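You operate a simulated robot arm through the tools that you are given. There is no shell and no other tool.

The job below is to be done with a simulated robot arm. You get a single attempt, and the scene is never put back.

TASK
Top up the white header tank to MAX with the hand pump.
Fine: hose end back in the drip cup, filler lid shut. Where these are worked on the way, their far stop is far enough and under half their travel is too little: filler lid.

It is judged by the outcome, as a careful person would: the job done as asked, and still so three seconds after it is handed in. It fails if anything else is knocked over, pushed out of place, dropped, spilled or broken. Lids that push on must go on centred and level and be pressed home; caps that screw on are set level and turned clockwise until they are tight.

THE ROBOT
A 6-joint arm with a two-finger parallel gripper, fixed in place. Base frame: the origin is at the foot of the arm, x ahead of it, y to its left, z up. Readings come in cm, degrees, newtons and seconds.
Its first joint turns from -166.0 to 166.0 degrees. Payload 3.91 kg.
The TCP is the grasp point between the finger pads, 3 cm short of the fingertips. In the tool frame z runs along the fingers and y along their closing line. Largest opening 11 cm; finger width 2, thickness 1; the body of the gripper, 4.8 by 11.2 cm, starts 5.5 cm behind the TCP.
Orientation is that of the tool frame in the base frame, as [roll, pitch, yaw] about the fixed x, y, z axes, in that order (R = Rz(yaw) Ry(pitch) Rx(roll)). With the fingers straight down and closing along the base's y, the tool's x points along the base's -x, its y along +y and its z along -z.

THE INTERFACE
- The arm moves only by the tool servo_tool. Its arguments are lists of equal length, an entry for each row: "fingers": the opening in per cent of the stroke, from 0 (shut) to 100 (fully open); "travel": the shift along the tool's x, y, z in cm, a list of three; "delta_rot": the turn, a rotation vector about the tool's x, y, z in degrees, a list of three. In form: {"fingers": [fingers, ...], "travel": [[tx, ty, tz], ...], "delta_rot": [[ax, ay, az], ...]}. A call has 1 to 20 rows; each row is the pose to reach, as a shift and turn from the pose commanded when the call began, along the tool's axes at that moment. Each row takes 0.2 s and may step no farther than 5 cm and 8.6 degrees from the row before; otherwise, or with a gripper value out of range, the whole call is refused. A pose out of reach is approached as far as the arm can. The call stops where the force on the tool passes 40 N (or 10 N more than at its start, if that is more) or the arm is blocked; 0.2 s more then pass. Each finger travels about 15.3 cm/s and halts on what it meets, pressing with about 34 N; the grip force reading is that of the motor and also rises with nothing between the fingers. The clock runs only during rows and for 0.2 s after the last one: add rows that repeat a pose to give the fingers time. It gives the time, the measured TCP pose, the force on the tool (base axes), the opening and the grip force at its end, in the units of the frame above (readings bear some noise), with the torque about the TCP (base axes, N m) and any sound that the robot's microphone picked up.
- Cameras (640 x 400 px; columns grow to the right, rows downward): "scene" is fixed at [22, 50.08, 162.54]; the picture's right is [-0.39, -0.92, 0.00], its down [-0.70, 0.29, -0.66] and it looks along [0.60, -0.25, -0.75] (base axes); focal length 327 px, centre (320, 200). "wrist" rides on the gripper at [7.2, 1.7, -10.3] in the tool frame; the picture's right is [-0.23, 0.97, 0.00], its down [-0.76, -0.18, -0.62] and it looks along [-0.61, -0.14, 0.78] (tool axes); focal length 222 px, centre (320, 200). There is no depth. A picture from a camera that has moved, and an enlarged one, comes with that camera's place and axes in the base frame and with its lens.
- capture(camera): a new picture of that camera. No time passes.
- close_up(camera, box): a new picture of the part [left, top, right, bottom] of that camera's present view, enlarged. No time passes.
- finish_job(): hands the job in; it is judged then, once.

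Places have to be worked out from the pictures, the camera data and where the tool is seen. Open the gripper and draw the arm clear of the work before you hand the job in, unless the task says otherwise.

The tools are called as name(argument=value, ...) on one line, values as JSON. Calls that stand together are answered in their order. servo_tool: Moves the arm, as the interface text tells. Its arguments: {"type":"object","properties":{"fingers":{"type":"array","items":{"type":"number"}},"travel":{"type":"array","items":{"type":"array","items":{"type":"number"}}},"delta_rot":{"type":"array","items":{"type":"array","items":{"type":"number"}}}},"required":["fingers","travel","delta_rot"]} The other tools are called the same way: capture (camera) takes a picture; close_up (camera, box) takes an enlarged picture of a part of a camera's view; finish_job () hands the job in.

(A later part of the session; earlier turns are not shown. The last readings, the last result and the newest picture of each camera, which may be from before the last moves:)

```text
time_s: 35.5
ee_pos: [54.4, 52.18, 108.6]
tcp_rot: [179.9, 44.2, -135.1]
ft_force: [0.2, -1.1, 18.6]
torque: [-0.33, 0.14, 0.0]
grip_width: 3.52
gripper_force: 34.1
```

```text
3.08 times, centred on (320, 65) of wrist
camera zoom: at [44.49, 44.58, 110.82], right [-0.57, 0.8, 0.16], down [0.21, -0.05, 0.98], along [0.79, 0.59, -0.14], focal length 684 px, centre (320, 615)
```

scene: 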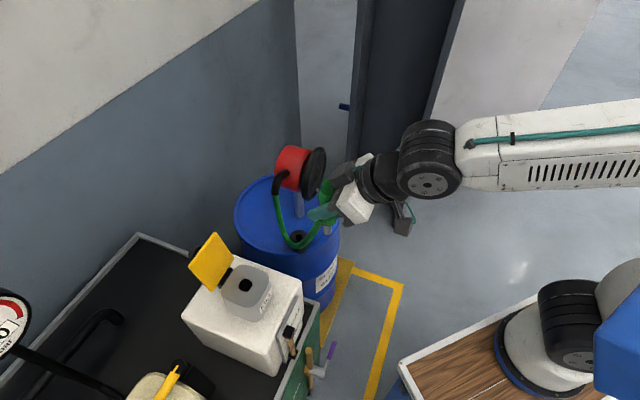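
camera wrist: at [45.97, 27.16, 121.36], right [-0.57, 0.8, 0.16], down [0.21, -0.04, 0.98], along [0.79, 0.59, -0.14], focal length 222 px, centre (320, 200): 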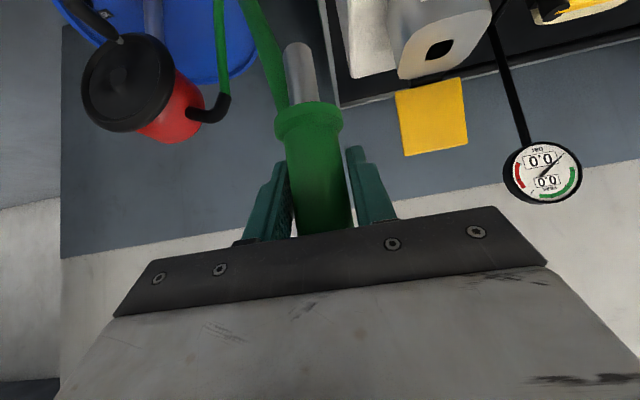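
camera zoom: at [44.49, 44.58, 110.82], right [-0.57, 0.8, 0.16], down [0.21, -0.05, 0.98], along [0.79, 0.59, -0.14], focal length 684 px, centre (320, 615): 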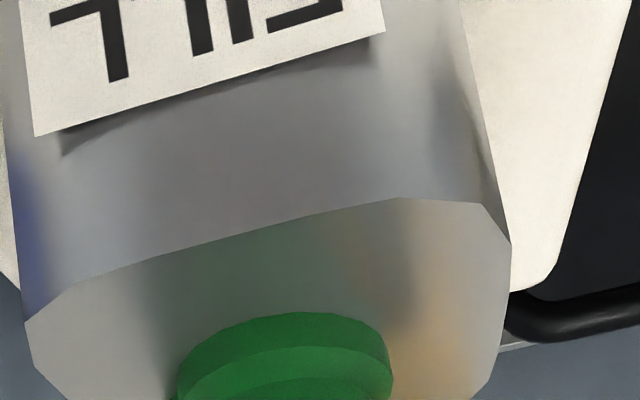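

Contact at 18.6 N: the flange is seated on the neck. I'll relax the downforce slightly, open the fingers gradually, and check that the nozzle stands by itself.

servo_tool(fingers=[0, 33, 45, 60, 60], travel=[[-0.1, 0, -0.1], [-0.1, 0, -0.1], [-0.1, 0, -0.1], [-0.1, 0, -0.1], [-0.1, 0, -0.1]], delta_rot=[[0, 0, 0], [0, 0, 0], [0, 0, 0], [0, 0, 0], [0, 0, 0]])

capture(camera="wrist")

close_up(camera="scene", box=[200, 210, 300, 310])

```text
time_s: 36.7
ee_pos: [54.39, 52.01, 108.47]
tcp_rot: [-180.0, 44.0, -135.0]
ft_force: [0.4, 0.2, 0.3]
torque: [0.01, -0.03, -0.02]
grip_width: 6.55
gripper_force: 0.0
```

```text
taken
camera wrist: at [44.49, 44.6, 110.81], right [-0.57, 0.8, 0.16], down [0.21, -0.04, 0.98], along [0.79, 0.59, -0.14], focal length 222 px, centre (320, 200)
```

wrist: 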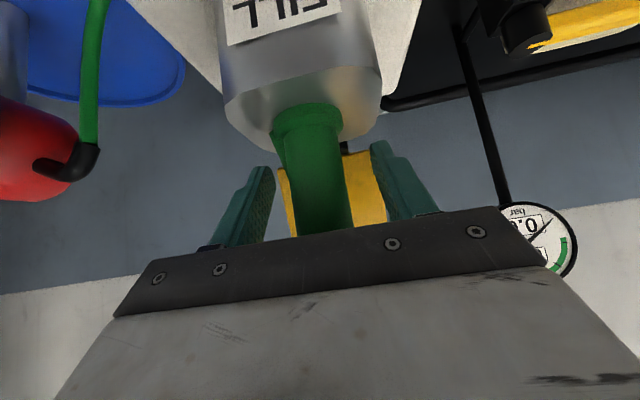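

```text
4.00 times, centred on (250, 260) of scene
camera zoom: at [22.0, 50.08, 162.54], right [-0.39, -0.92, 0.0], down [-0.7, 0.29, -0.66], along [0.6, -0.25, -0.75], focal length 1310 px, centre (600, -40)
```

zoom: 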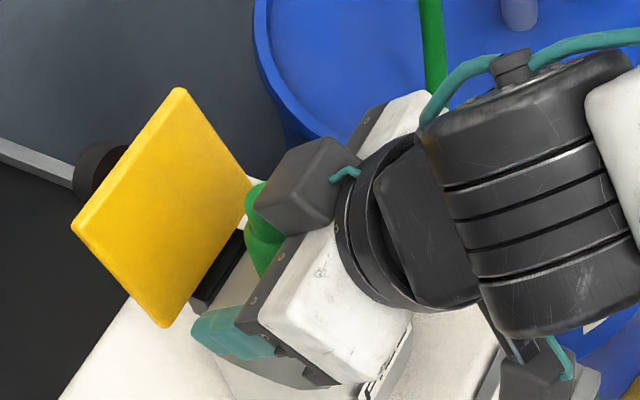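

The nozzle stays standing in the filler with the fingers open. I'll retreat straight back along the tool axis.

servo_tool(fingers=[60, 60, 60, 60], travel=[[0, 0, -3], [0, 0, -7], [0, 0, -11], [0, 0, -15]], delta_rot=[[0, 0, 0], [0, 0, 0], [0, 0, 0], [0, 0, 0]])

capture(camera="wrist")

capture(camera="scene")

close_up(camera="wrist", box=[200, 0, 400, 200])

```text
time_s: 37.7
ee_pos: [47.13, 44.87, 119.16]
tcp_rot: [180.0, 44.0, -135.0]
ft_force: [0.4, 1.0, -0.4]
torque: [0.0, 0.03, 0.0]
grip_width: 6.61
gripper_force: 0.0
```

```text
taken
camera wrist: at [37.16, 37.28, 121.63], right [-0.57, 0.8, 0.16], down [0.21, -0.04, 0.98], along [0.79, 0.59, -0.14], focal length 222 px, centre (320, 200)
```

wrist: 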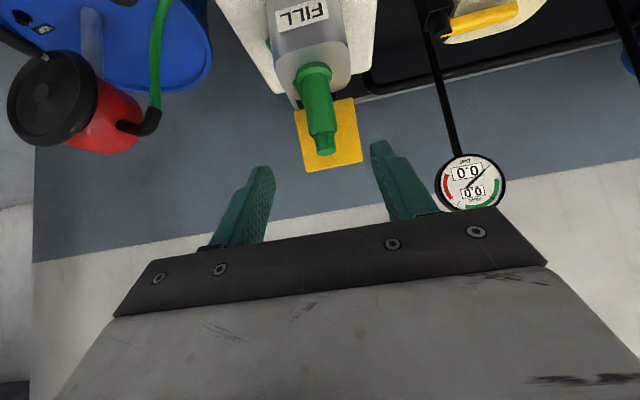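

```text
taken
```

scene: 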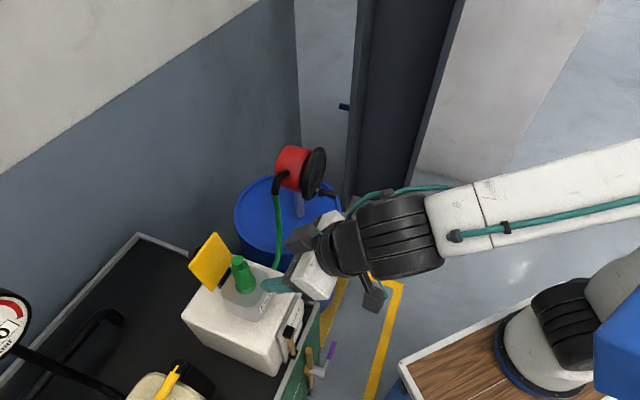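

```text
2.00 times, centred on (300, 100) of wrist
camera zoom: at [37.16, 37.28, 121.63], right [-0.57, 0.8, 0.16], down [0.21, -0.04, 0.98], along [0.79, 0.59, -0.14], focal length 444 px, centre (360, 400)
```

zoom: 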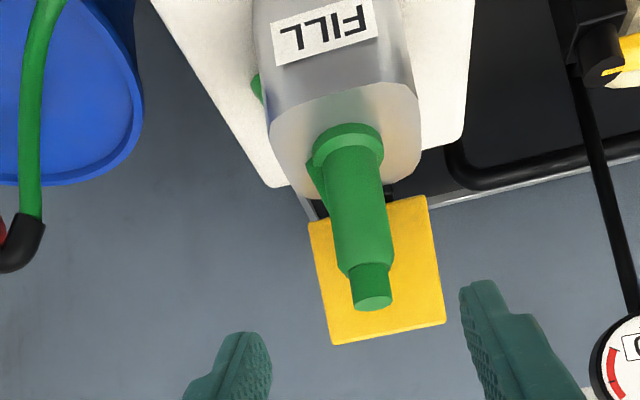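

The nozzle is standing square in the filler. Before cranking, I'll zoom the scene camera on the sight tube to see whether I can track the level from there.

close_up(camera="scene", box=[265, 315, 315, 365])

close_up(camera="scene", box=[200, 220, 300, 320])

```text
8.00 times, centred on (290, 340) of scene
camera zoom: at [22.0, 50.08, 162.54], right [-0.39, -0.92, 0.0], down [-0.7, 0.29, -0.66], along [0.6, -0.25, -0.75], focal length 2619 px, centre (560, -920)
```

zoom: 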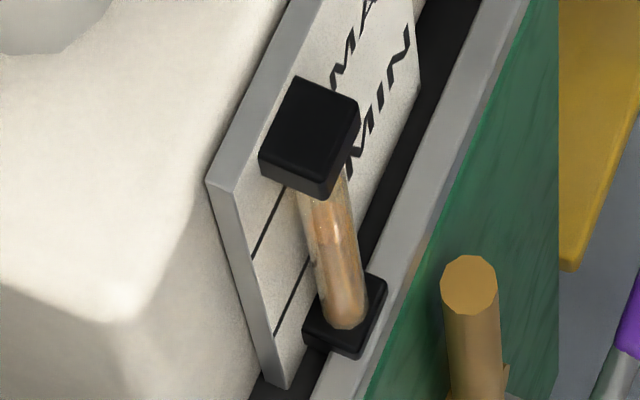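

```text
4.00 times, centred on (250, 270) of scene
camera zoom: at [22.0, 50.08, 162.54], right [-0.39, -0.92, 0.0], down [-0.7, 0.29, -0.66], along [0.6, -0.25, -0.75], focal length 1310 px, centre (600, -80)
```

zoom: 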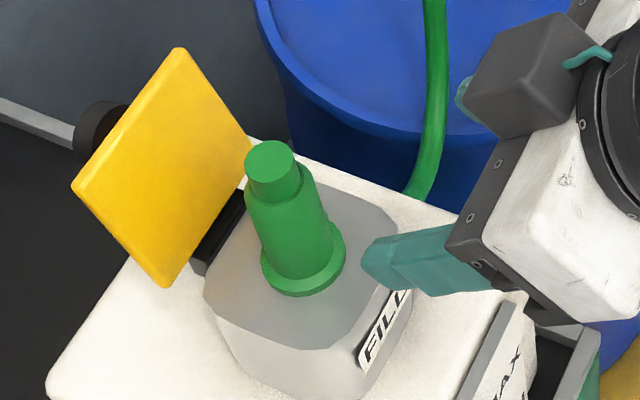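

The nozzle is upright and the tube is visible from the scene camera, though the level is best read level-on with the wrist camera. Now I'll swing back over to the pump at height and come down to a pre-grasp in front of the crank handle.

servo_tool(fingers=[60, 60, 60, 60, 60, 60, 60, 60, 60, 60, 60, 60, 60], travel=[[0.3, -4.1, -0.3], [0.6, -8.1, -0.6], [0.9, -12.2, -0.9], [1.2, -16.2, -1.2], [1.5, -20.3, -1.5], [1.8, -24.3, -1.8], [2.16, -28.4, -2.09], [3.9, -30.3, 1.0], [5.7, -32.3, 4.1], [7.4, -34.2, 7.2], [9.2, -36.2, 10.3], [11, -38.1, 13.5], [12.7, -40.1, 16.6]], delta_rot=[[0, 0, 0], [0, 0, 0], [0, 0, 0], [0, 0, 0], [0, 0, 0], [0, 0, 0], [0, 0, 0], [0, 0, 0], [0, 0, 0], [0, 0, 0], [0, 0, 0], [0, 0, 0], [0, 0, 0]])

capture(camera="wrist")

capture(camera="scene")

```text
time_s: 40.5
ee_pos: [77.04, 18.04, 98.55]
tcp_rot: [-180.0, 44.2, -134.9]
ft_force: [-0.1, 0.2, 0.6]
torque: [-0.02, 0.01, -0.03]
grip_width: 6.59
gripper_force: 0.0
```

```text
taken
camera wrist: at [67.19, 10.54, 100.85], right [-0.57, 0.8, 0.16], down [0.21, -0.04, 0.98], along [0.79, 0.59, -0.14], focal length 222 px, centre (320, 200)
```

wrist: 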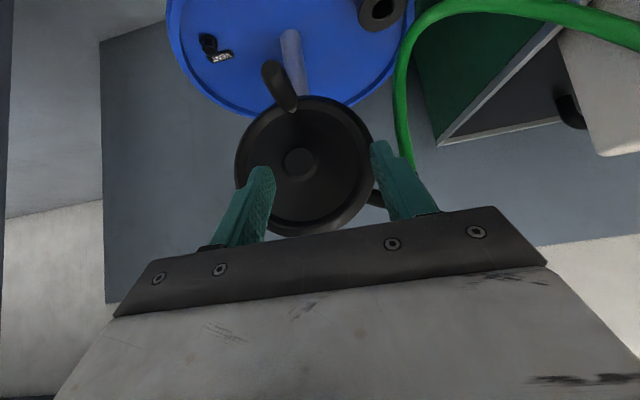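

```text
taken
```

scene: 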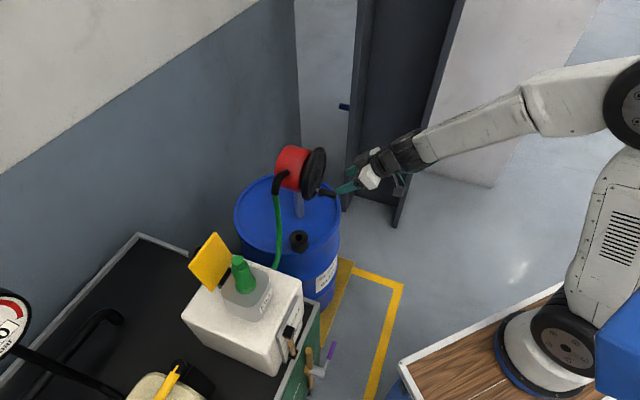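

The wheel is now face-on in the wrist camera with the handle at its bottom (image is inverted). I'll enlarge for an accurate wheel centre and handle position.

close_up(camera="wrist", box=[200, 30, 400, 250])

close_up(camera="scene", box=[265, 135, 365, 215])

```text
1.82 times, centred on (300, 140) of wrist
camera zoom: at [67.19, 10.54, 100.85], right [-0.57, 0.8, 0.16], down [0.21, -0.04, 0.98], along [0.79, 0.59, -0.14], focal length 404 px, centre (356, 309)
```

zoom: 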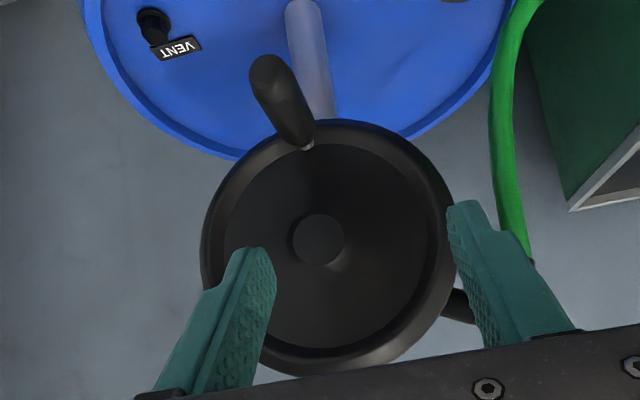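

```text
5.00 times, centred on (315, 175) of scene
camera zoom: at [22.0, 50.08, 162.54], right [-0.39, -0.92, 0.0], down [-0.7, 0.29, -0.66], along [0.6, -0.25, -0.75], focal length 1637 px, centre (345, 325)
```

zoom: 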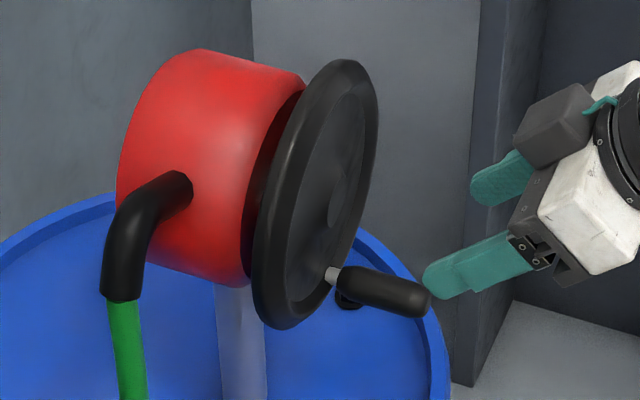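

The handle axis is at e2≈-44.8 (roughly x 83–87, y 19.5–23.8) and z≈86.4, directly below a wheel centre at (87.8, 24.6, 93.3), so the crank radius is ~6.9 cm. I'll align with the handle 8 cm short of the grasp.

servo_tool(fingers=[60, 60, 60], travel=[[1.7, -1.6, 2.8], [3.37, -3.1, 5.64], [3.37, -3.1, 5.64]], delta_rot=[[0, 0, 0], [0, 0, 0], [0, 0, 0]])

capture(camera="wrist")

close_up(camera="scene", box=[265, 135, 365, 215])

```text
time_s: 41.3
ee_pos: [80.3, 16.97, 92.1]
tcp_rot: [-180.0, 44.0, -134.9]
ft_force: [0.1, 0.7, 0.1]
torque: [0.01, -0.01, 0.01]
grip_width: 6.61
gripper_force: 0.0
```

```text
taken
camera wrist: at [70.39, 9.52, 94.48], right [-0.57, 0.8, 0.16], down [0.21, -0.04, 0.98], along [0.79, 0.59, -0.14], focal length 222 px, centre (320, 200)
```

wrist: 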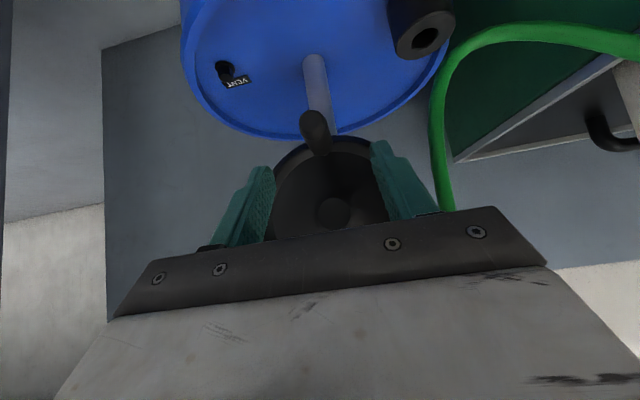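

```text
5.00 times, centred on (315, 175) of scene
camera zoom: at [22.0, 50.08, 162.54], right [-0.39, -0.92, 0.0], down [-0.7, 0.29, -0.66], along [0.6, -0.25, -0.75], focal length 1637 px, centre (345, 325)
```

zoom: 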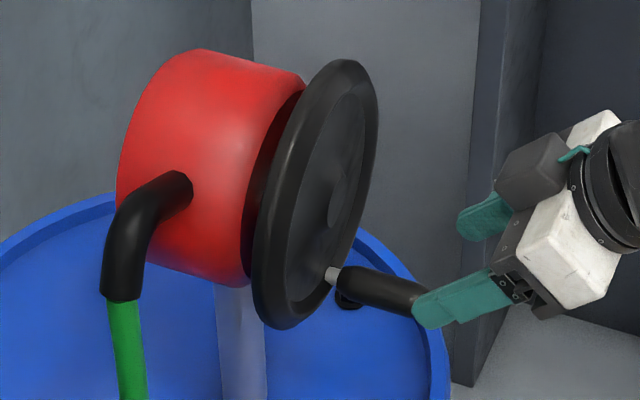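

The handle sits where predicted, around pixel (316,130). I'll advance 8 cm so the fingers straddle it, then close.

servo_tool(fingers=[60, 60, 60, 35, 20, 10, 0, 0], travel=[[0, 0, 3], [0, 0, 6], [0, 0, 8.0], [0, 0, 8.0], [0, 0, 8.0], [0, 0, 8], [0, 0, 8], [0, 0, 8]], delta_rot=[[0, 0, 0], [0, 0, 0], [0, 0, 0], [0, 0, 0], [0, 0, 0], [0, 0, 0], [0, 0, 0], [0, 0, 0]])

capture(camera="wrist")

close_up(camera="scene", box=[265, 135, 365, 215])

```text
time_s: 43.1
ee_pos: [84.26, 20.94, 86.29]
tcp_rot: [180.0, 44.0, -135.0]
ft_force: [2.0, -0.4, -0.4]
torque: [0.43, -0.37, -0.28]
grip_width: 2.1
gripper_force: 45.0
```

```text
taken
camera wrist: at [74.4, 13.43, 88.63], right [-0.57, 0.8, 0.16], down [0.21, -0.04, 0.98], along [0.79, 0.59, -0.14], focal length 222 px, centre (320, 200)
```

wrist: 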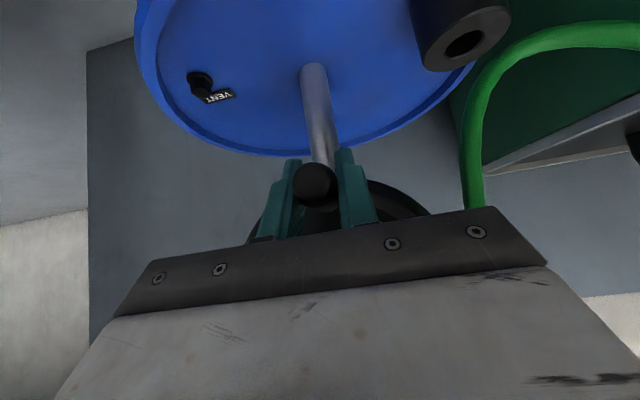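

```text
5.00 times, centred on (315, 175) of scene
camera zoom: at [22.0, 50.08, 162.54], right [-0.39, -0.92, 0.0], down [-0.7, 0.29, -0.66], along [0.6, -0.25, -0.75], focal length 1637 px, centre (345, 325)
```

zoom: 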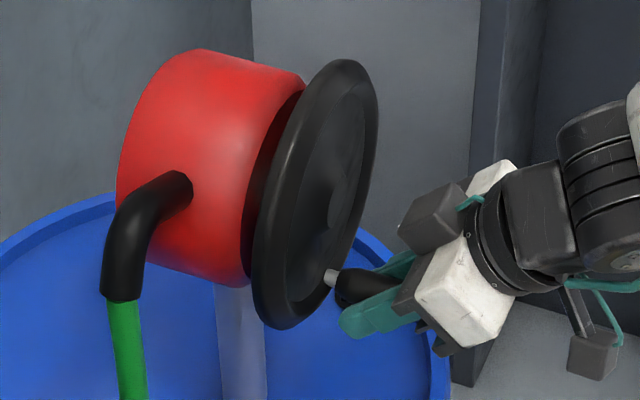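

The handle is gripped at 2.1 cm, TCP at (84.26, 20.94, 86.29), so the crank circle centre is 7 cm straight above. I'll try turning clockwise as seen from the operator side, starting with 60° and watching the forces.

servo_tool(fingers=[0, 0, 0, 0], travel=[[-0.167, 1.81, -0.173], [-0.653, 3.5, -0.676], [-1.425, 4.95, -1.474], [-2.433, 6.06, -2.517]], delta_rot=[[0, 0, 0], [0, 0, 0], [0, 0, 0], [0, 0, 0]])

capture(camera="wrist")

close_up(camera="scene", box=[265, 135, 365, 215])

```text
time_s: 44.1
ee_pos: [80.16, 24.99, 89.91]
tcp_rot: [180.0, 44.2, -135.2]
ft_force: [22.3, -9.1, 9.8]
torque: [0.42, -0.42, 0.69]
grip_width: 2.13
gripper_force: 44.7
```

```text
taken
camera wrist: at [70.27, 17.55, 92.27], right [-0.57, 0.81, 0.16], down [0.2, -0.05, 0.98], along [0.79, 0.59, -0.14], focal length 222 px, centre (320, 200)
```

wrist: 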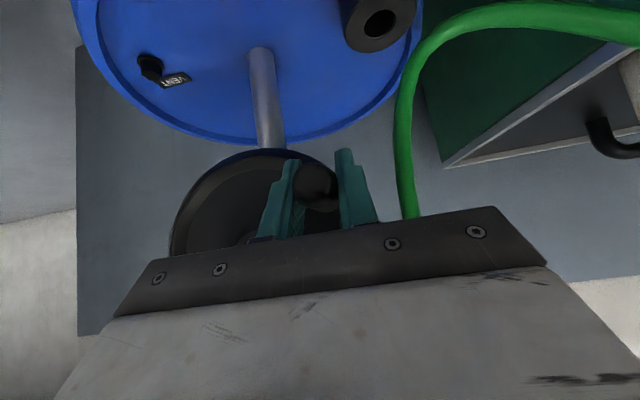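

```text
5.00 times, centred on (315, 175) of scene
camera zoom: at [22.0, 50.08, 162.54], right [-0.39, -0.92, 0.0], down [-0.7, 0.29, -0.66], along [0.6, -0.25, -0.75], focal length 1637 px, centre (345, 325)
```

zoom: 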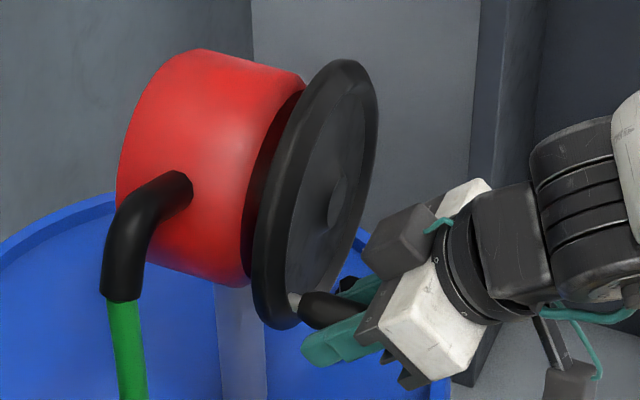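

The crank is turning and the nozzle is undisturbed, but the load is mostly radial (about 24 N inward), so the true crank radius is nearer 6.4 cm with its centre at z≈92.7. I'll continue clockwise with that corrected circle.

servo_tool(fingers=[0, 0, 0, 0], travel=[[-1.175, 0.23, -1.215], [-2.335, 0.33, -2.416], [-3.475, 0.0, -3.595], [-4.51, -0.75, -4.666]], delta_rot=[[0, 0, 0], [0, 0, 0], [0, 0, 0], [0, 0, 0]])

capture(camera="wrist")

close_up(camera="scene", box=[265, 135, 365, 215])

```text
time_s: 45.1
ee_pos: [80.39, 24.85, 96.34]
tcp_rot: [179.9, 44.2, -134.8]
ft_force: [-19.8, 12.7, 9.7]
torque: [0.03, -0.03, -0.29]
grip_width: 2.08
gripper_force: 45.0
```

```text
taken
camera wrist: at [70.5, 17.29, 98.77], right [-0.58, 0.8, 0.16], down [0.21, -0.04, 0.98], along [0.79, 0.6, -0.14], focal length 222 px, centre (320, 200)
```

wrist: 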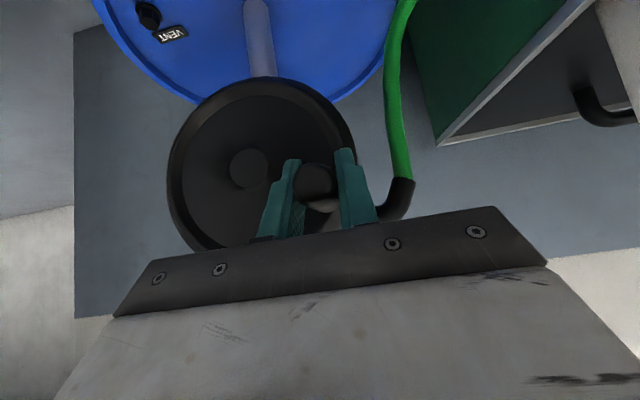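

```text
5.00 times, centred on (315, 175) of scene
camera zoom: at [22.0, 50.08, 162.54], right [-0.39, -0.92, 0.0], down [-0.7, 0.29, -0.66], along [0.6, -0.25, -0.75], focal length 1637 px, centre (345, 325)
```

zoom: 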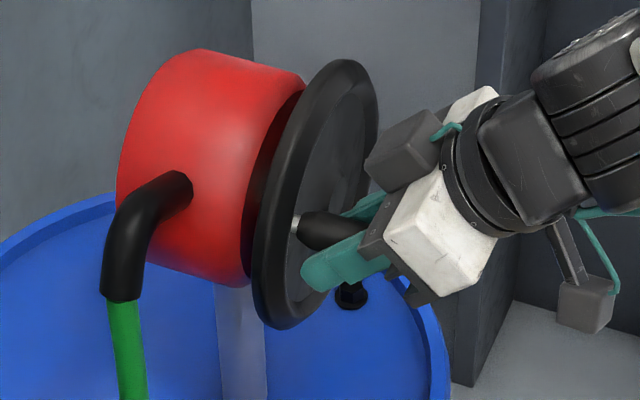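

Fitting a circle to the three measured points gives centre (e2 -44.9, z 92.9) and radius 6.6 cm, which also explains the forces. Before turning further I'll check whether this third of a turn changed the sight tube.

close_up(camera="scene", box=[265, 315, 315, 365])

close_up(camera="scene", box=[200, 220, 300, 320])

```text
8.00 times, centred on (290, 340) of scene
camera zoom: at [22.0, 50.08, 162.54], right [-0.39, -0.92, 0.0], down [-0.7, 0.29, -0.66], along [0.6, -0.25, -0.75], focal length 2619 px, centre (560, -920)
```

zoom: 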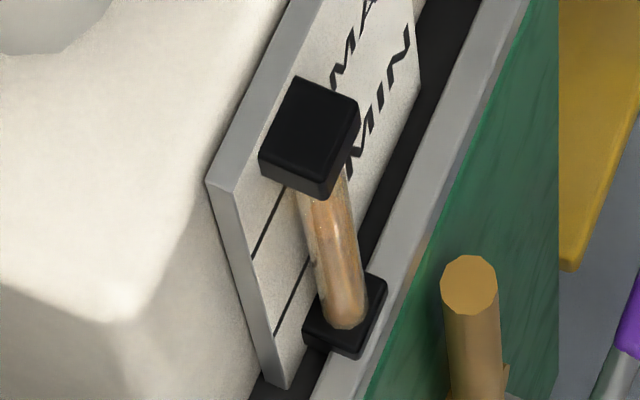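

```text
4.00 times, centred on (250, 270) of scene
camera zoom: at [22.0, 50.08, 162.54], right [-0.39, -0.92, 0.0], down [-0.7, 0.29, -0.66], along [0.6, -0.25, -0.75], focal length 1310 px, centre (600, -80)
```

zoom: 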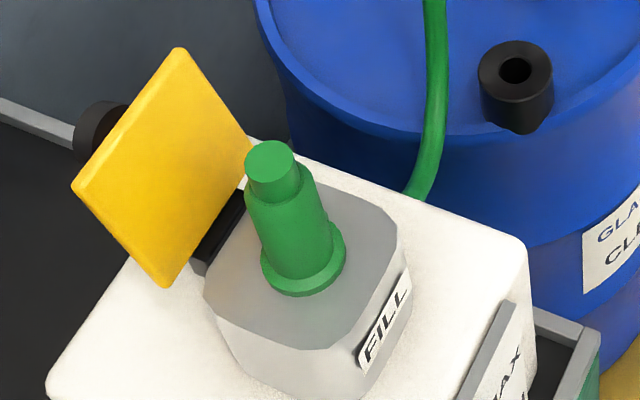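

Parallax matters here: projecting through the tube's standoff puts the original level nearer MAX than it looked, and the tube now seems fuller. I'll zoom in tightly on the tube before turning any further.

close_up(camera="scene", box=[278, 322, 302, 362])

close_up(camera="scene", box=[282, 332, 296, 348])

```text
10.00 times, centred on (290, 342) of scene
camera zoom: at [22.0, 50.08, 162.54], right [-0.39, -0.92, 0.0], down [-0.7, 0.29, -0.66], along [0.6, -0.25, -0.75], focal length 3274 px, centre (620, -1220)
```

zoom: 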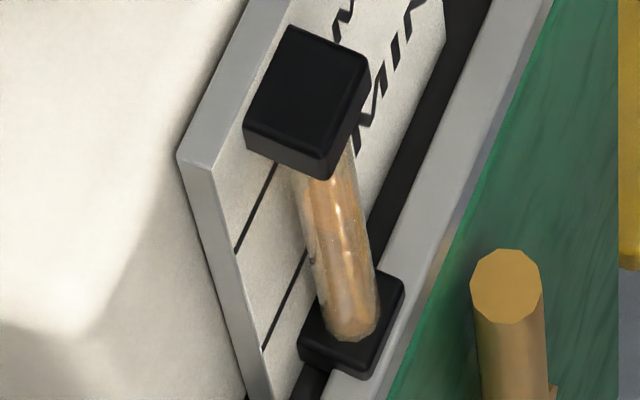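

```text
16.00 times, centred on (289, 340) of scene
camera zoom: at [22.0, 50.08, 162.54], right [-0.39, -0.92, 0.0], down [-0.7, 0.29, -0.66], along [0.6, -0.25, -0.75], focal length 5238 px, centre (816, -2040)
```

zoom: 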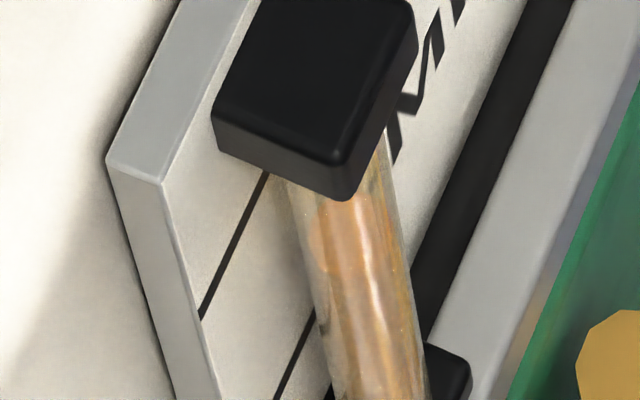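

The level has clearly risen already, so I shouldn't turn blindly. I'll release the handle, back off, and go take a level-on reading of the gauge with the wrist camera.

servo_tool(fingers=[0, 30, 60, 60, 60, 60], travel=[[0, 0.2, 0], [0, 0.2, 0], [0, 0.2, 0], [0, 0.2, -3], [0, 0.2, -7], [0, 0.2, -11]], delta_rot=[[0, 0, 0], [0, 0, 0], [0, 0, 0], [0, 0, 0], [0, 0, 0], [0, 0, 0]])

close_up(camera="wrist", box=[140, 0, 440, 240])

close_up(camera="scene", box=[265, 135, 365, 215])

```text
time_s: 46.5
ee_pos: [74.91, 19.38, 104.12]
tcp_rot: [180.0, 43.9, -135.0]
ft_force: [0.8, 1.0, -0.7]
torque: [0.03, 0.0, 0.01]
grip_width: 6.59
gripper_force: 0.1
```

```text
1.67 times, centred on (290, 120) of wrist
camera zoom: at [65.03, 11.91, 106.49], right [-0.57, 0.8, 0.16], down [0.21, -0.04, 0.98], along [0.79, 0.59, -0.14], focal length 370 px, centre (370, 333)
```

zoom: 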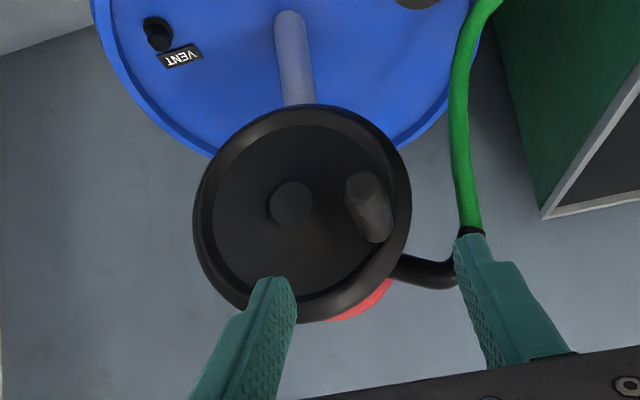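

```text
5.00 times, centred on (315, 175) of scene
camera zoom: at [22.0, 50.08, 162.54], right [-0.39, -0.92, 0.0], down [-0.7, 0.29, -0.66], along [0.6, -0.25, -0.75], focal length 1637 px, centre (345, 325)
```

zoom: 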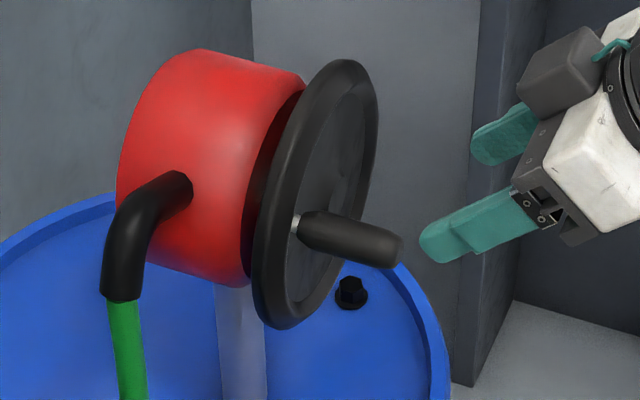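

The crank stays where I left it. Now I'll move the wrist camera to gauge height on the robot side of the tank, tilted so it looks horizontally at the sight tube.

servo_tool(fingers=[60, 60, 60, 60, 60, 60, 60, 60, 60, 60, 60, 60], travel=[[0.63, 4.14, -0.6], [1.25, 8.28, -1.2], [1.88, 12.4, -1.8], [2.5, 16.6, -2.4], [3.13, 20.7, -3.0], [3.76, 24.8, -3.6], [4.38, 29.0, -4.2], [5.0, 33.1, -4.8], [5.63, 37.3, -5.4], [6.26, 41.4, -6.03], [8.6, 41.4, -3.6], [10.9, 41.4, -1.2]], delta_rot=[[0, -0.8, 0], [0, -1.6, 0], [0, -2.4, 0], [0, -3.2, 0], [0, -4, 0], [0, -4.8, 0], [0, -5.6, 0], [0, -6.4, 0], [0, -7.2, 0], [0, -8, 0], [0, -8, 0], [0, -8, 0]])

capture(camera="wrist")

capture(camera="scene")

```text
time_s: 49.1
ee_pos: [56.53, 28.58, 103.5]
tcp_rot: [179.4, 51.6, -134.9]
ft_force: [-0.3, 0.0, -0.2]
torque: [0.04, 0.03, 0.03]
grip_width: 6.61
gripper_force: 0.0
out of reach, approached as far as the arm can: row 5, 6, 7, 8, 9, 10, 11, 12
```

```text
taken
camera wrist: at [46.55, 20.85, 104.3], right [-0.6, 0.78, 0.18], down [0.12, -0.14, 0.98], along [0.79, 0.61, -0.01], focal length 222 px, centre (320, 200)
```

wrist: 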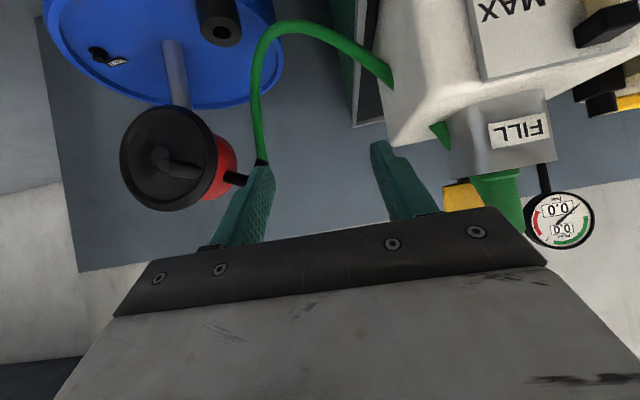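

```text
taken
```

scene: 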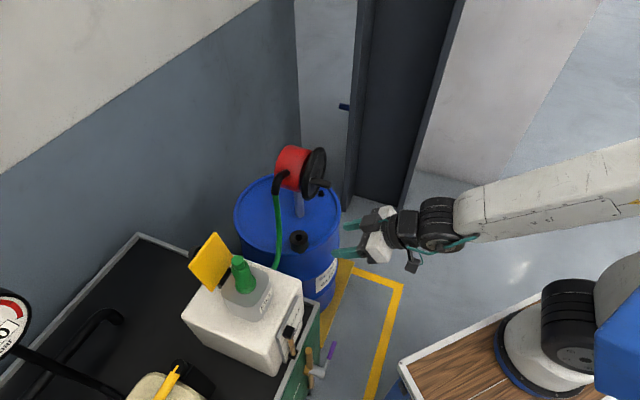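

The arm can't fold close enough for that head-on view. I'll instead view the gauge obliquely from the drum side at the same height, with the tool pointing about azimuth 97°, which keeps the wrist farther from the base.

servo_tool(fingers=[70, 70, 70, 70, 70, 70, 70], travel=[[0.02, 1.65, -0.02], [0.04, 3.3, -0.04], [0.05, 4.95, -0.07], [0.07, 6.6, -0.09], [0.09, 8.26, -0.11], [0.1, 9.9, -0.14], [0.12, 11.56, -0.16]], delta_rot=[[-5.83, 0, -4.61], [-11.66, 0, -9.23], [-17.5, 0, -13.84], [-23.3, 0, -18.46], [-29.1, 0, -23.07], [-35, 0, -27.7], [-40.8, 0, -32.3]])

capture(camera="wrist")

capture(camera="scene")

```text
time_s: 50.7
ee_pos: [48.04, 36.81, 103.72]
tcp_rot: [-179.5, 52.0, -82.5]
ft_force: [0.8, -0.3, 1.3]
torque: [0.01, 0.0, 0.03]
grip_width: 7.68
gripper_force: 0.0
```

```text
taken
camera wrist: at [47.92, 24.07, 104.39], right [-0.98, 0.02, 0.17], down [0.17, 0.0, 0.98], along [0.02, 1.0, 0.0], focal length 222 px, centre (320, 200)
```

wrist: 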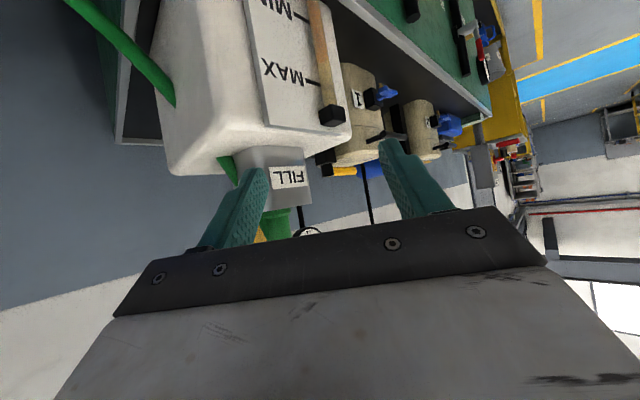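

```text
taken
```

scene: 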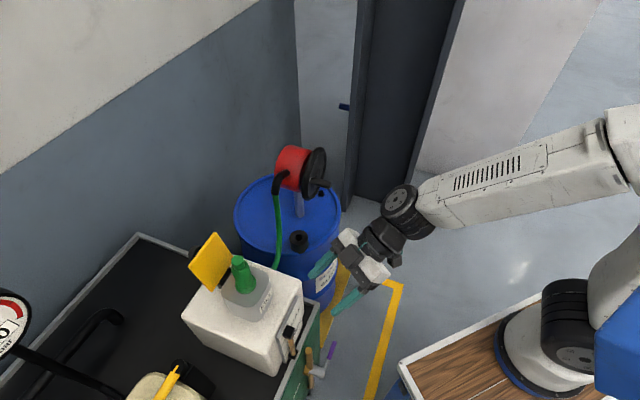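

Good: the camera now looks along +y, level, with the gauge in view. I'll lower straight down to put the camera at MAX height.

servo_tool(fingers=[70, 70, 70, 70], travel=[[2.13, 0, 1.66], [4.26, 0, 3.32], [6.4, 0, 5.0], [8.5, 0, 6.65]], delta_rot=[[0, 0, 0], [0, 0, 0], [0, 0, 0], [0, 0, 0]])

capture(camera="wrist")

close_up(camera="wrist", box=[260, 90, 390, 230])

```text
time_s: 51.7
ee_pos: [48.09, 36.79, 92.96]
tcp_rot: [-179.6, 52.0, -82.5]
ft_force: [0.3, 0.5, 0.0]
torque: [0.01, -0.02, 0.01]
grip_width: 7.67
gripper_force: 0.0
```

```text
taken
camera wrist: at [48.03, 24.07, 93.68], right [-0.98, 0.02, 0.17], down [0.17, 0.0, 0.98], along [0.02, 1.0, 0.0], focal length 222 px, centre (320, 200)
```

wrist: 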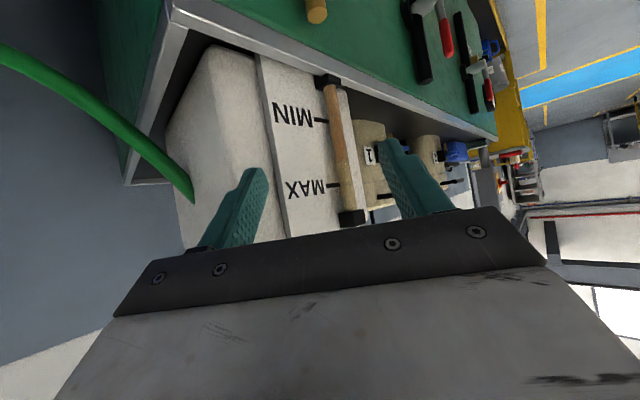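

```text
2.86 times, centred on (325, 160) of wrist
camera zoom: at [48.03, 24.07, 93.68], right [-0.98, 0.02, 0.17], down [0.17, 0.0, 0.98], along [0.02, 1.0, 0.0], focal length 635 px, centre (306, 314)
```

zoom: 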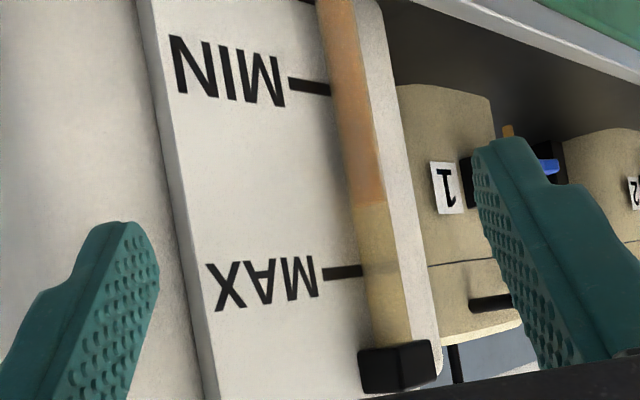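

This is a clear level-on reading: MAX at z≈92.5, MIN at z≈86.0, and the liquid boundary at z≈90.4, so it's about two-thirds of the way up. I'll take a tighter zoom of the same spot as a baseline.

close_up(camera="wrist", box=[310, 100, 370, 210])

close_up(camera="wrist", box=[320, 150, 360, 200])

```text
3.64 times, centred on (340, 155) of wrist
camera zoom: at [48.03, 24.07, 93.68], right [-0.98, 0.02, 0.17], down [0.17, 0.0, 0.98], along [0.02, 1.0, 0.0], focal length 808 px, centre (247, 364)
```

zoom: 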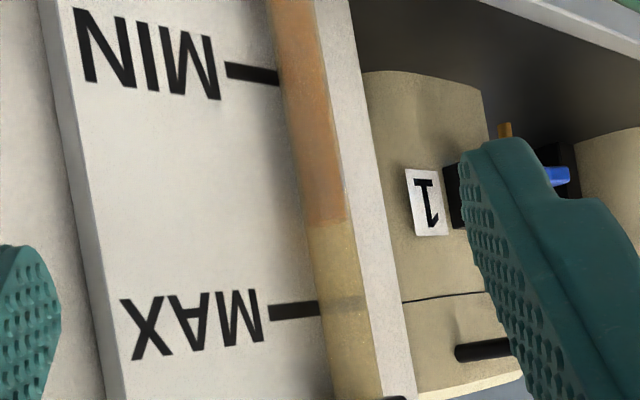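

```text
8.00 times, centred on (340, 175) of wrist
camera zoom: at [48.03, 24.07, 93.68], right [-0.98, 0.02, 0.17], down [0.17, 0.0, 0.98], along [0.02, 1.0, 0.0], focal length 1777 px, centre (160, 400)
```

zoom: 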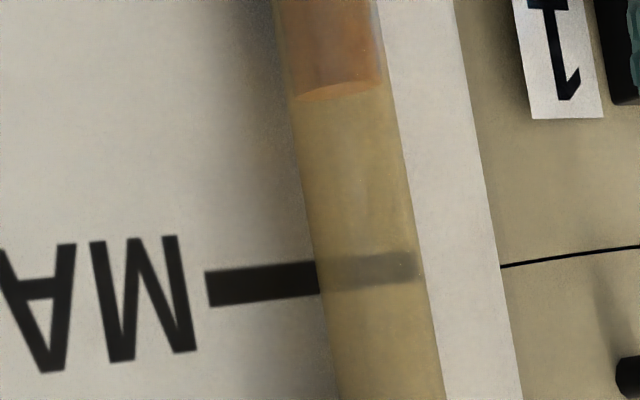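

Baseline fixed: the liquid boundary is about 36% of the MIN–MAX span (roughly 2.3 cm) below MAX. I'll now raise, rotate back, and return toward the crank to make a full turn.

servo_tool(fingers=[70, 70, 70, 70, 70, 70, 70, 70, 70, 70, 70], travel=[[-2.13, 0, -1.66], [-4.26, 0, -3.32], [-6.4, 0, -5.0], [-8.5, 0, -6.65], [-7.56, -1.5, -7.96], [-6.63, -3.0, -9.28], [-5.69, -4.5, -10.6], [-4.76, -6.0, -11.9], [-3.82, -7.5, -13.2], [-2.89, -9.0, -14.5], [-1.95, -10.52, -15.84]], delta_rot=[[0, 0, 0], [0, 0, 0], [0, 0, 0], [0, 0, 0], [5.91, 0, 4.61], [11.83, 0, 9.23], [17.74, 0, 13.84], [23.66, 0, 18.46], [29.6, 0, 23.07], [35.5, 0, 27.7], [41.4, 0, 32.3]])

capture(camera="wrist")

```text
time_s: 54.1
ee_pos: [59.9, 26.83, 104.34]
tcp_rot: [-179.4, 52.0, -134.8]
ft_force: [-0.4, 0.4, 0.4]
torque: [0.0, 0.03, -0.01]
grip_width: 7.69
gripper_force: 0.0
```

```text
taken
camera wrist: at [49.73, 19.31, 104.97], right [-0.58, 0.79, 0.17], down [0.1, -0.14, 0.98], along [0.8, 0.59, 0.0], focal length 222 px, centre (320, 200)
```

wrist: 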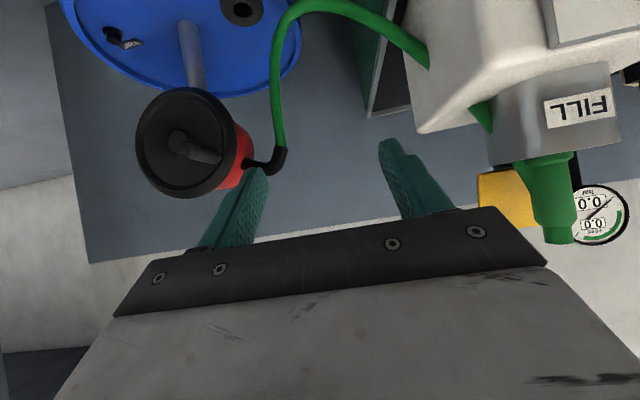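

Back on the drum side with a clear view of the wheel. I'll move to the pre-grasp in front of the handle's current position and return to the 44° tilt.

servo_tool(fingers=[60, 60, 60, 60, 60, 60], travel=[[-0.57, -3.18, 1.46], [-1.15, -6.37, 2.92], [-1.72, -9.55, 4.39], [-2.3, -12.74, 5.85], [-2.87, -15.92, 7.31], [-2.87, -15.92, 7.31]], delta_rot=[[0, 1.6, 0], [0, 3.2, 0], [0, 4.8, 0], [0, 6.4, 0], [0, 8, 0], [0, 8, 0]])

capture(camera="wrist")

close_up(camera="wrist", box=[200, 30, 440, 230])

```text
time_s: 55.5
ee_pos: [76.46, 20.94, 102.19]
tcp_rot: [-179.7, 44.0, -135.1]
ft_force: [-0.2, 0.1, -1.1]
torque: [0.0, 0.02, 0.02]
grip_width: 6.62
gripper_force: 0.0
```

```text
taken
camera wrist: at [66.44, 13.42, 104.51], right [-0.57, 0.81, 0.15], down [0.2, -0.04, 0.98], along [0.8, 0.59, -0.14], focal length 222 px, centre (320, 200)
```

wrist: 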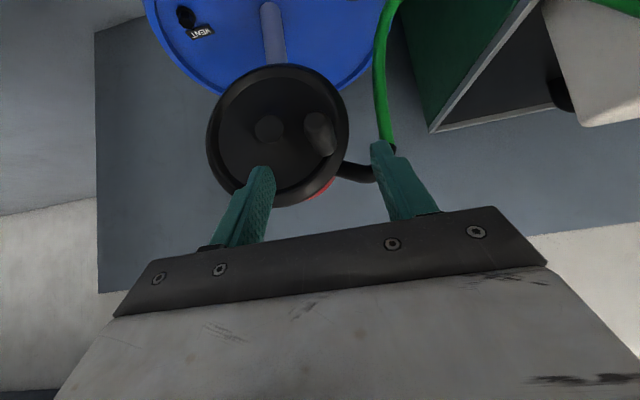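

```text
2.00 times, centred on (320, 130) of wrist
camera zoom: at [66.44, 13.42, 104.51], right [-0.57, 0.81, 0.15], down [0.2, -0.04, 0.98], along [0.8, 0.59, -0.14], focal length 444 px, centre (320, 340)
```

zoom: 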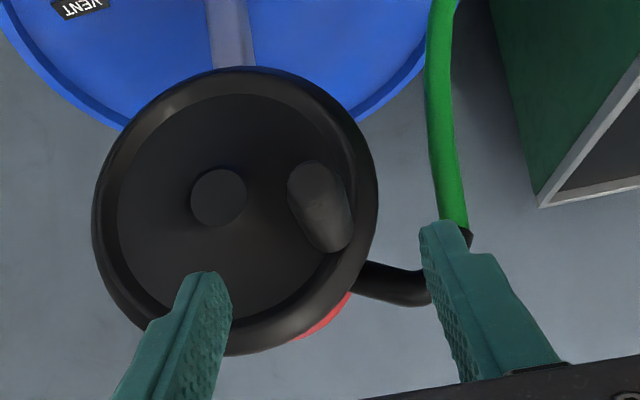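

The handle is right at the predicted grasp pixel (320,135). I'll advance 8 cm and close on it.

servo_tool(fingers=[60, 60, 60, 35, 20, 10, 0, 0], travel=[[0, 0, 3], [0, 0, 6], [0, 0, 8.0], [0, 0, 8.0], [0, 0, 8.0], [0, 0, 8], [0, 0, 8], [0, 0, 8]], delta_rot=[[0, 0, 0], [0, 0, 0], [0, 0, 0], [0, 0, 0], [0, 0, 0], [0, 0, 0], [0, 0, 0], [0, 0, 0]])

capture(camera="wrist")

```text
time_s: 57.3
ee_pos: [80.5, 24.76, 96.45]
tcp_rot: [-179.5, 44.2, -135.0]
ft_force: [-3.1, 5.0, 1.4]
torque: [-0.1, 0.06, 1.03]
grip_width: 2.13
gripper_force: 44.8
```

```text
taken
camera wrist: at [70.41, 17.37, 98.81], right [-0.57, 0.81, 0.15], down [0.2, -0.04, 0.98], along [0.8, 0.59, -0.14], focal length 222 px, centre (320, 200)
```

wrist: 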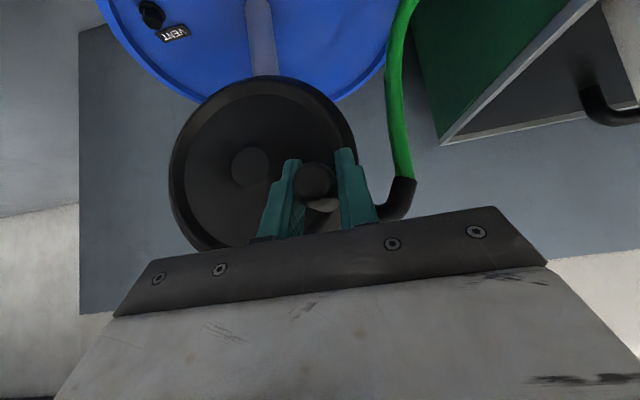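

Gripped again at the handle's position (about 122° round). I'll now make one full clockwise turn along the fitted circle in 18° steps.

servo_tool(fingers=[0, 0, 0, 0, 0, 0, 0, 0, 0, 0, 0, 0, 0, 0, 0, 0, 0, 0, 0, 0], travel=[[-1.134, -1.145, -1.173], [-1.886, -2.904, -1.951], [-2.223, -4.911, -2.3], [-2.113, -6.969, -2.186], [-1.567, -8.879, -1.621], [-0.636, -10.451, -0.658], [0.587, -11.533, 0.607], [1.981, -12.019, 2.05], [3.412, -11.86, 3.53], [4.739, -11.074, 4.903], [5.832, -9.735, 6.033], [6.584, -7.976, 6.811], [6.922, -5.969, 7.161], [6.811, -3.911, 7.046], [6.265, -2.001, 6.481], [5.334, -0.429, 5.518], [4.112, 0.653, 4.254], [2.717, 1.139, 2.811], [1.286, 0.98, 1.331], [-0.041, 0.194, -0.042]], delta_rot=[[0, 0, 0], [0, 0, 0], [0, 0, 0], [0, 0, 0], [0, 0, 0], [0, 0, 0], [0, 0, 0], [0, 0, 0], [0, 0, 0], [0, 0, 0], [0, 0, 0], [0, 0, 0], [0, 0, 0], [0, 0, 0], [0, 0, 0], [0, 0, 0], [0, 0, 0], [0, 0, 0], [0, 0, 0], [0, 0, 0]])

capture(camera="wrist")

capture(camera="scene")

```text
time_s: 59.4
ee_pos: [88.97, 16.05, 91.5]
tcp_rot: [-179.3, 44.1, -135.1]
ft_force: [15.7, -2.9, -3.1]
torque: [-0.77, 0.79, 1.3]
grip_width: 2.15
gripper_force: 45.4
stopped in row 10: the force on the tool passed its limit at 41 N (the readings are from after the stop); the commanded pose is now the measured one
```

```text
taken
camera wrist: at [78.98, 8.73, 93.8], right [-0.57, 0.81, 0.15], down [0.2, -0.04, 0.98], along [0.8, 0.58, -0.14], focal length 222 px, centre (320, 200)
```

wrist: 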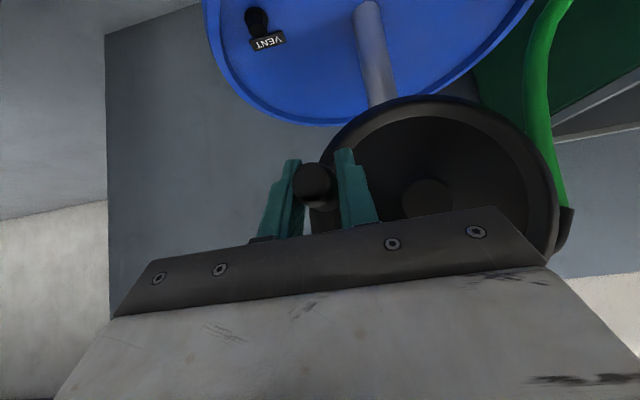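

```text
taken
```

scene: 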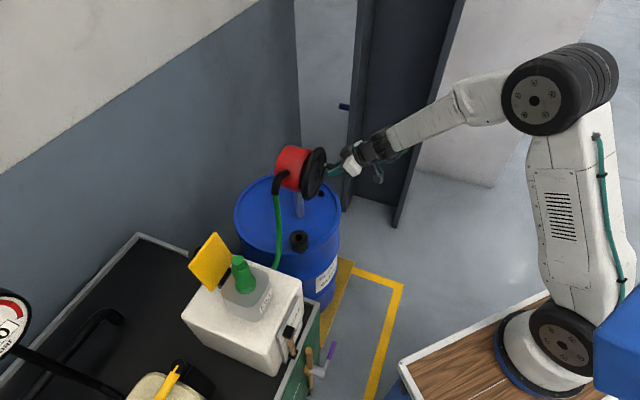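

The turn went about 160° before the force limit tripped at 41 N, because my circle centre was ~2 mm off. I've refitted it to centre (e2 -45.1, z 93.05), radius 6.72, and will complete the turn from here.

servo_tool(fingers=[0, 0, 0, 0, 0, 0, 0, 0, 0, 0, 0], travel=[[1.258, 0.64, 1.301], [2.391, 1.96, 2.473], [3.19, 3.73, 3.3], [3.565, 5.76, 3.688], [3.489, 7.86, 3.609], [2.968, 9.82, 3.07], [2.05, 11.45, 2.121], [0.82, 12.6, 0.848], [-0.591, 13.14, -0.611], [-2.05, 13.03, -2.121], [-3.412, 12.28, -3.53]], delta_rot=[[0, 0, 0], [0, 0, 0], [0, 0, 0], [0, 0, 0], [0, 0, 0], [0, 0, 0], [0, 0, 0], [0, 0, 0], [0, 0, 0], [0, 0, 0], [0, 0, 0]])

capture(camera="wrist")

close_up(camera="scene", box=[278, 322, 302, 362])

```text
time_s: 61.8
ee_pos: [80.25, 24.83, 96.3]
tcp_rot: [-179.5, 44.1, -135.3]
ft_force: [3.3, -14.6, -10.7]
torque: [0.68, -0.64, 1.26]
grip_width: 2.1
gripper_force: 46.2
```

```text
taken
camera wrist: at [70.24, 17.47, 98.62], right [-0.57, 0.81, 0.15], down [0.2, -0.04, 0.98], along [0.8, 0.58, -0.14], focal length 222 px, centre (320, 200)
```

wrist: 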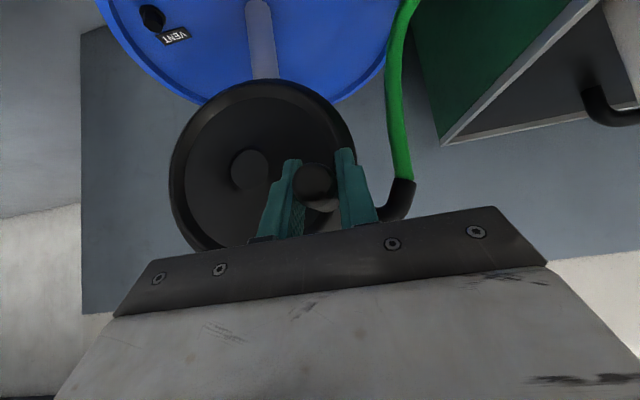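

```text
10.00 times, centred on (290, 342) of scene
camera zoom: at [22.0, 50.08, 162.54], right [-0.39, -0.92, 0.0], down [-0.7, 0.29, -0.66], along [0.6, -0.25, -0.75], focal length 3274 px, centre (620, -1220)
```

zoom: 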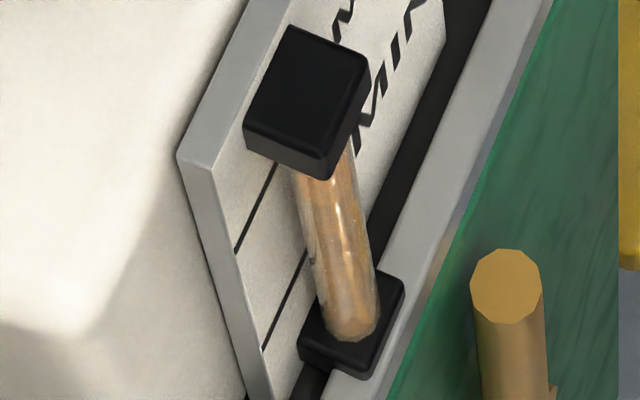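

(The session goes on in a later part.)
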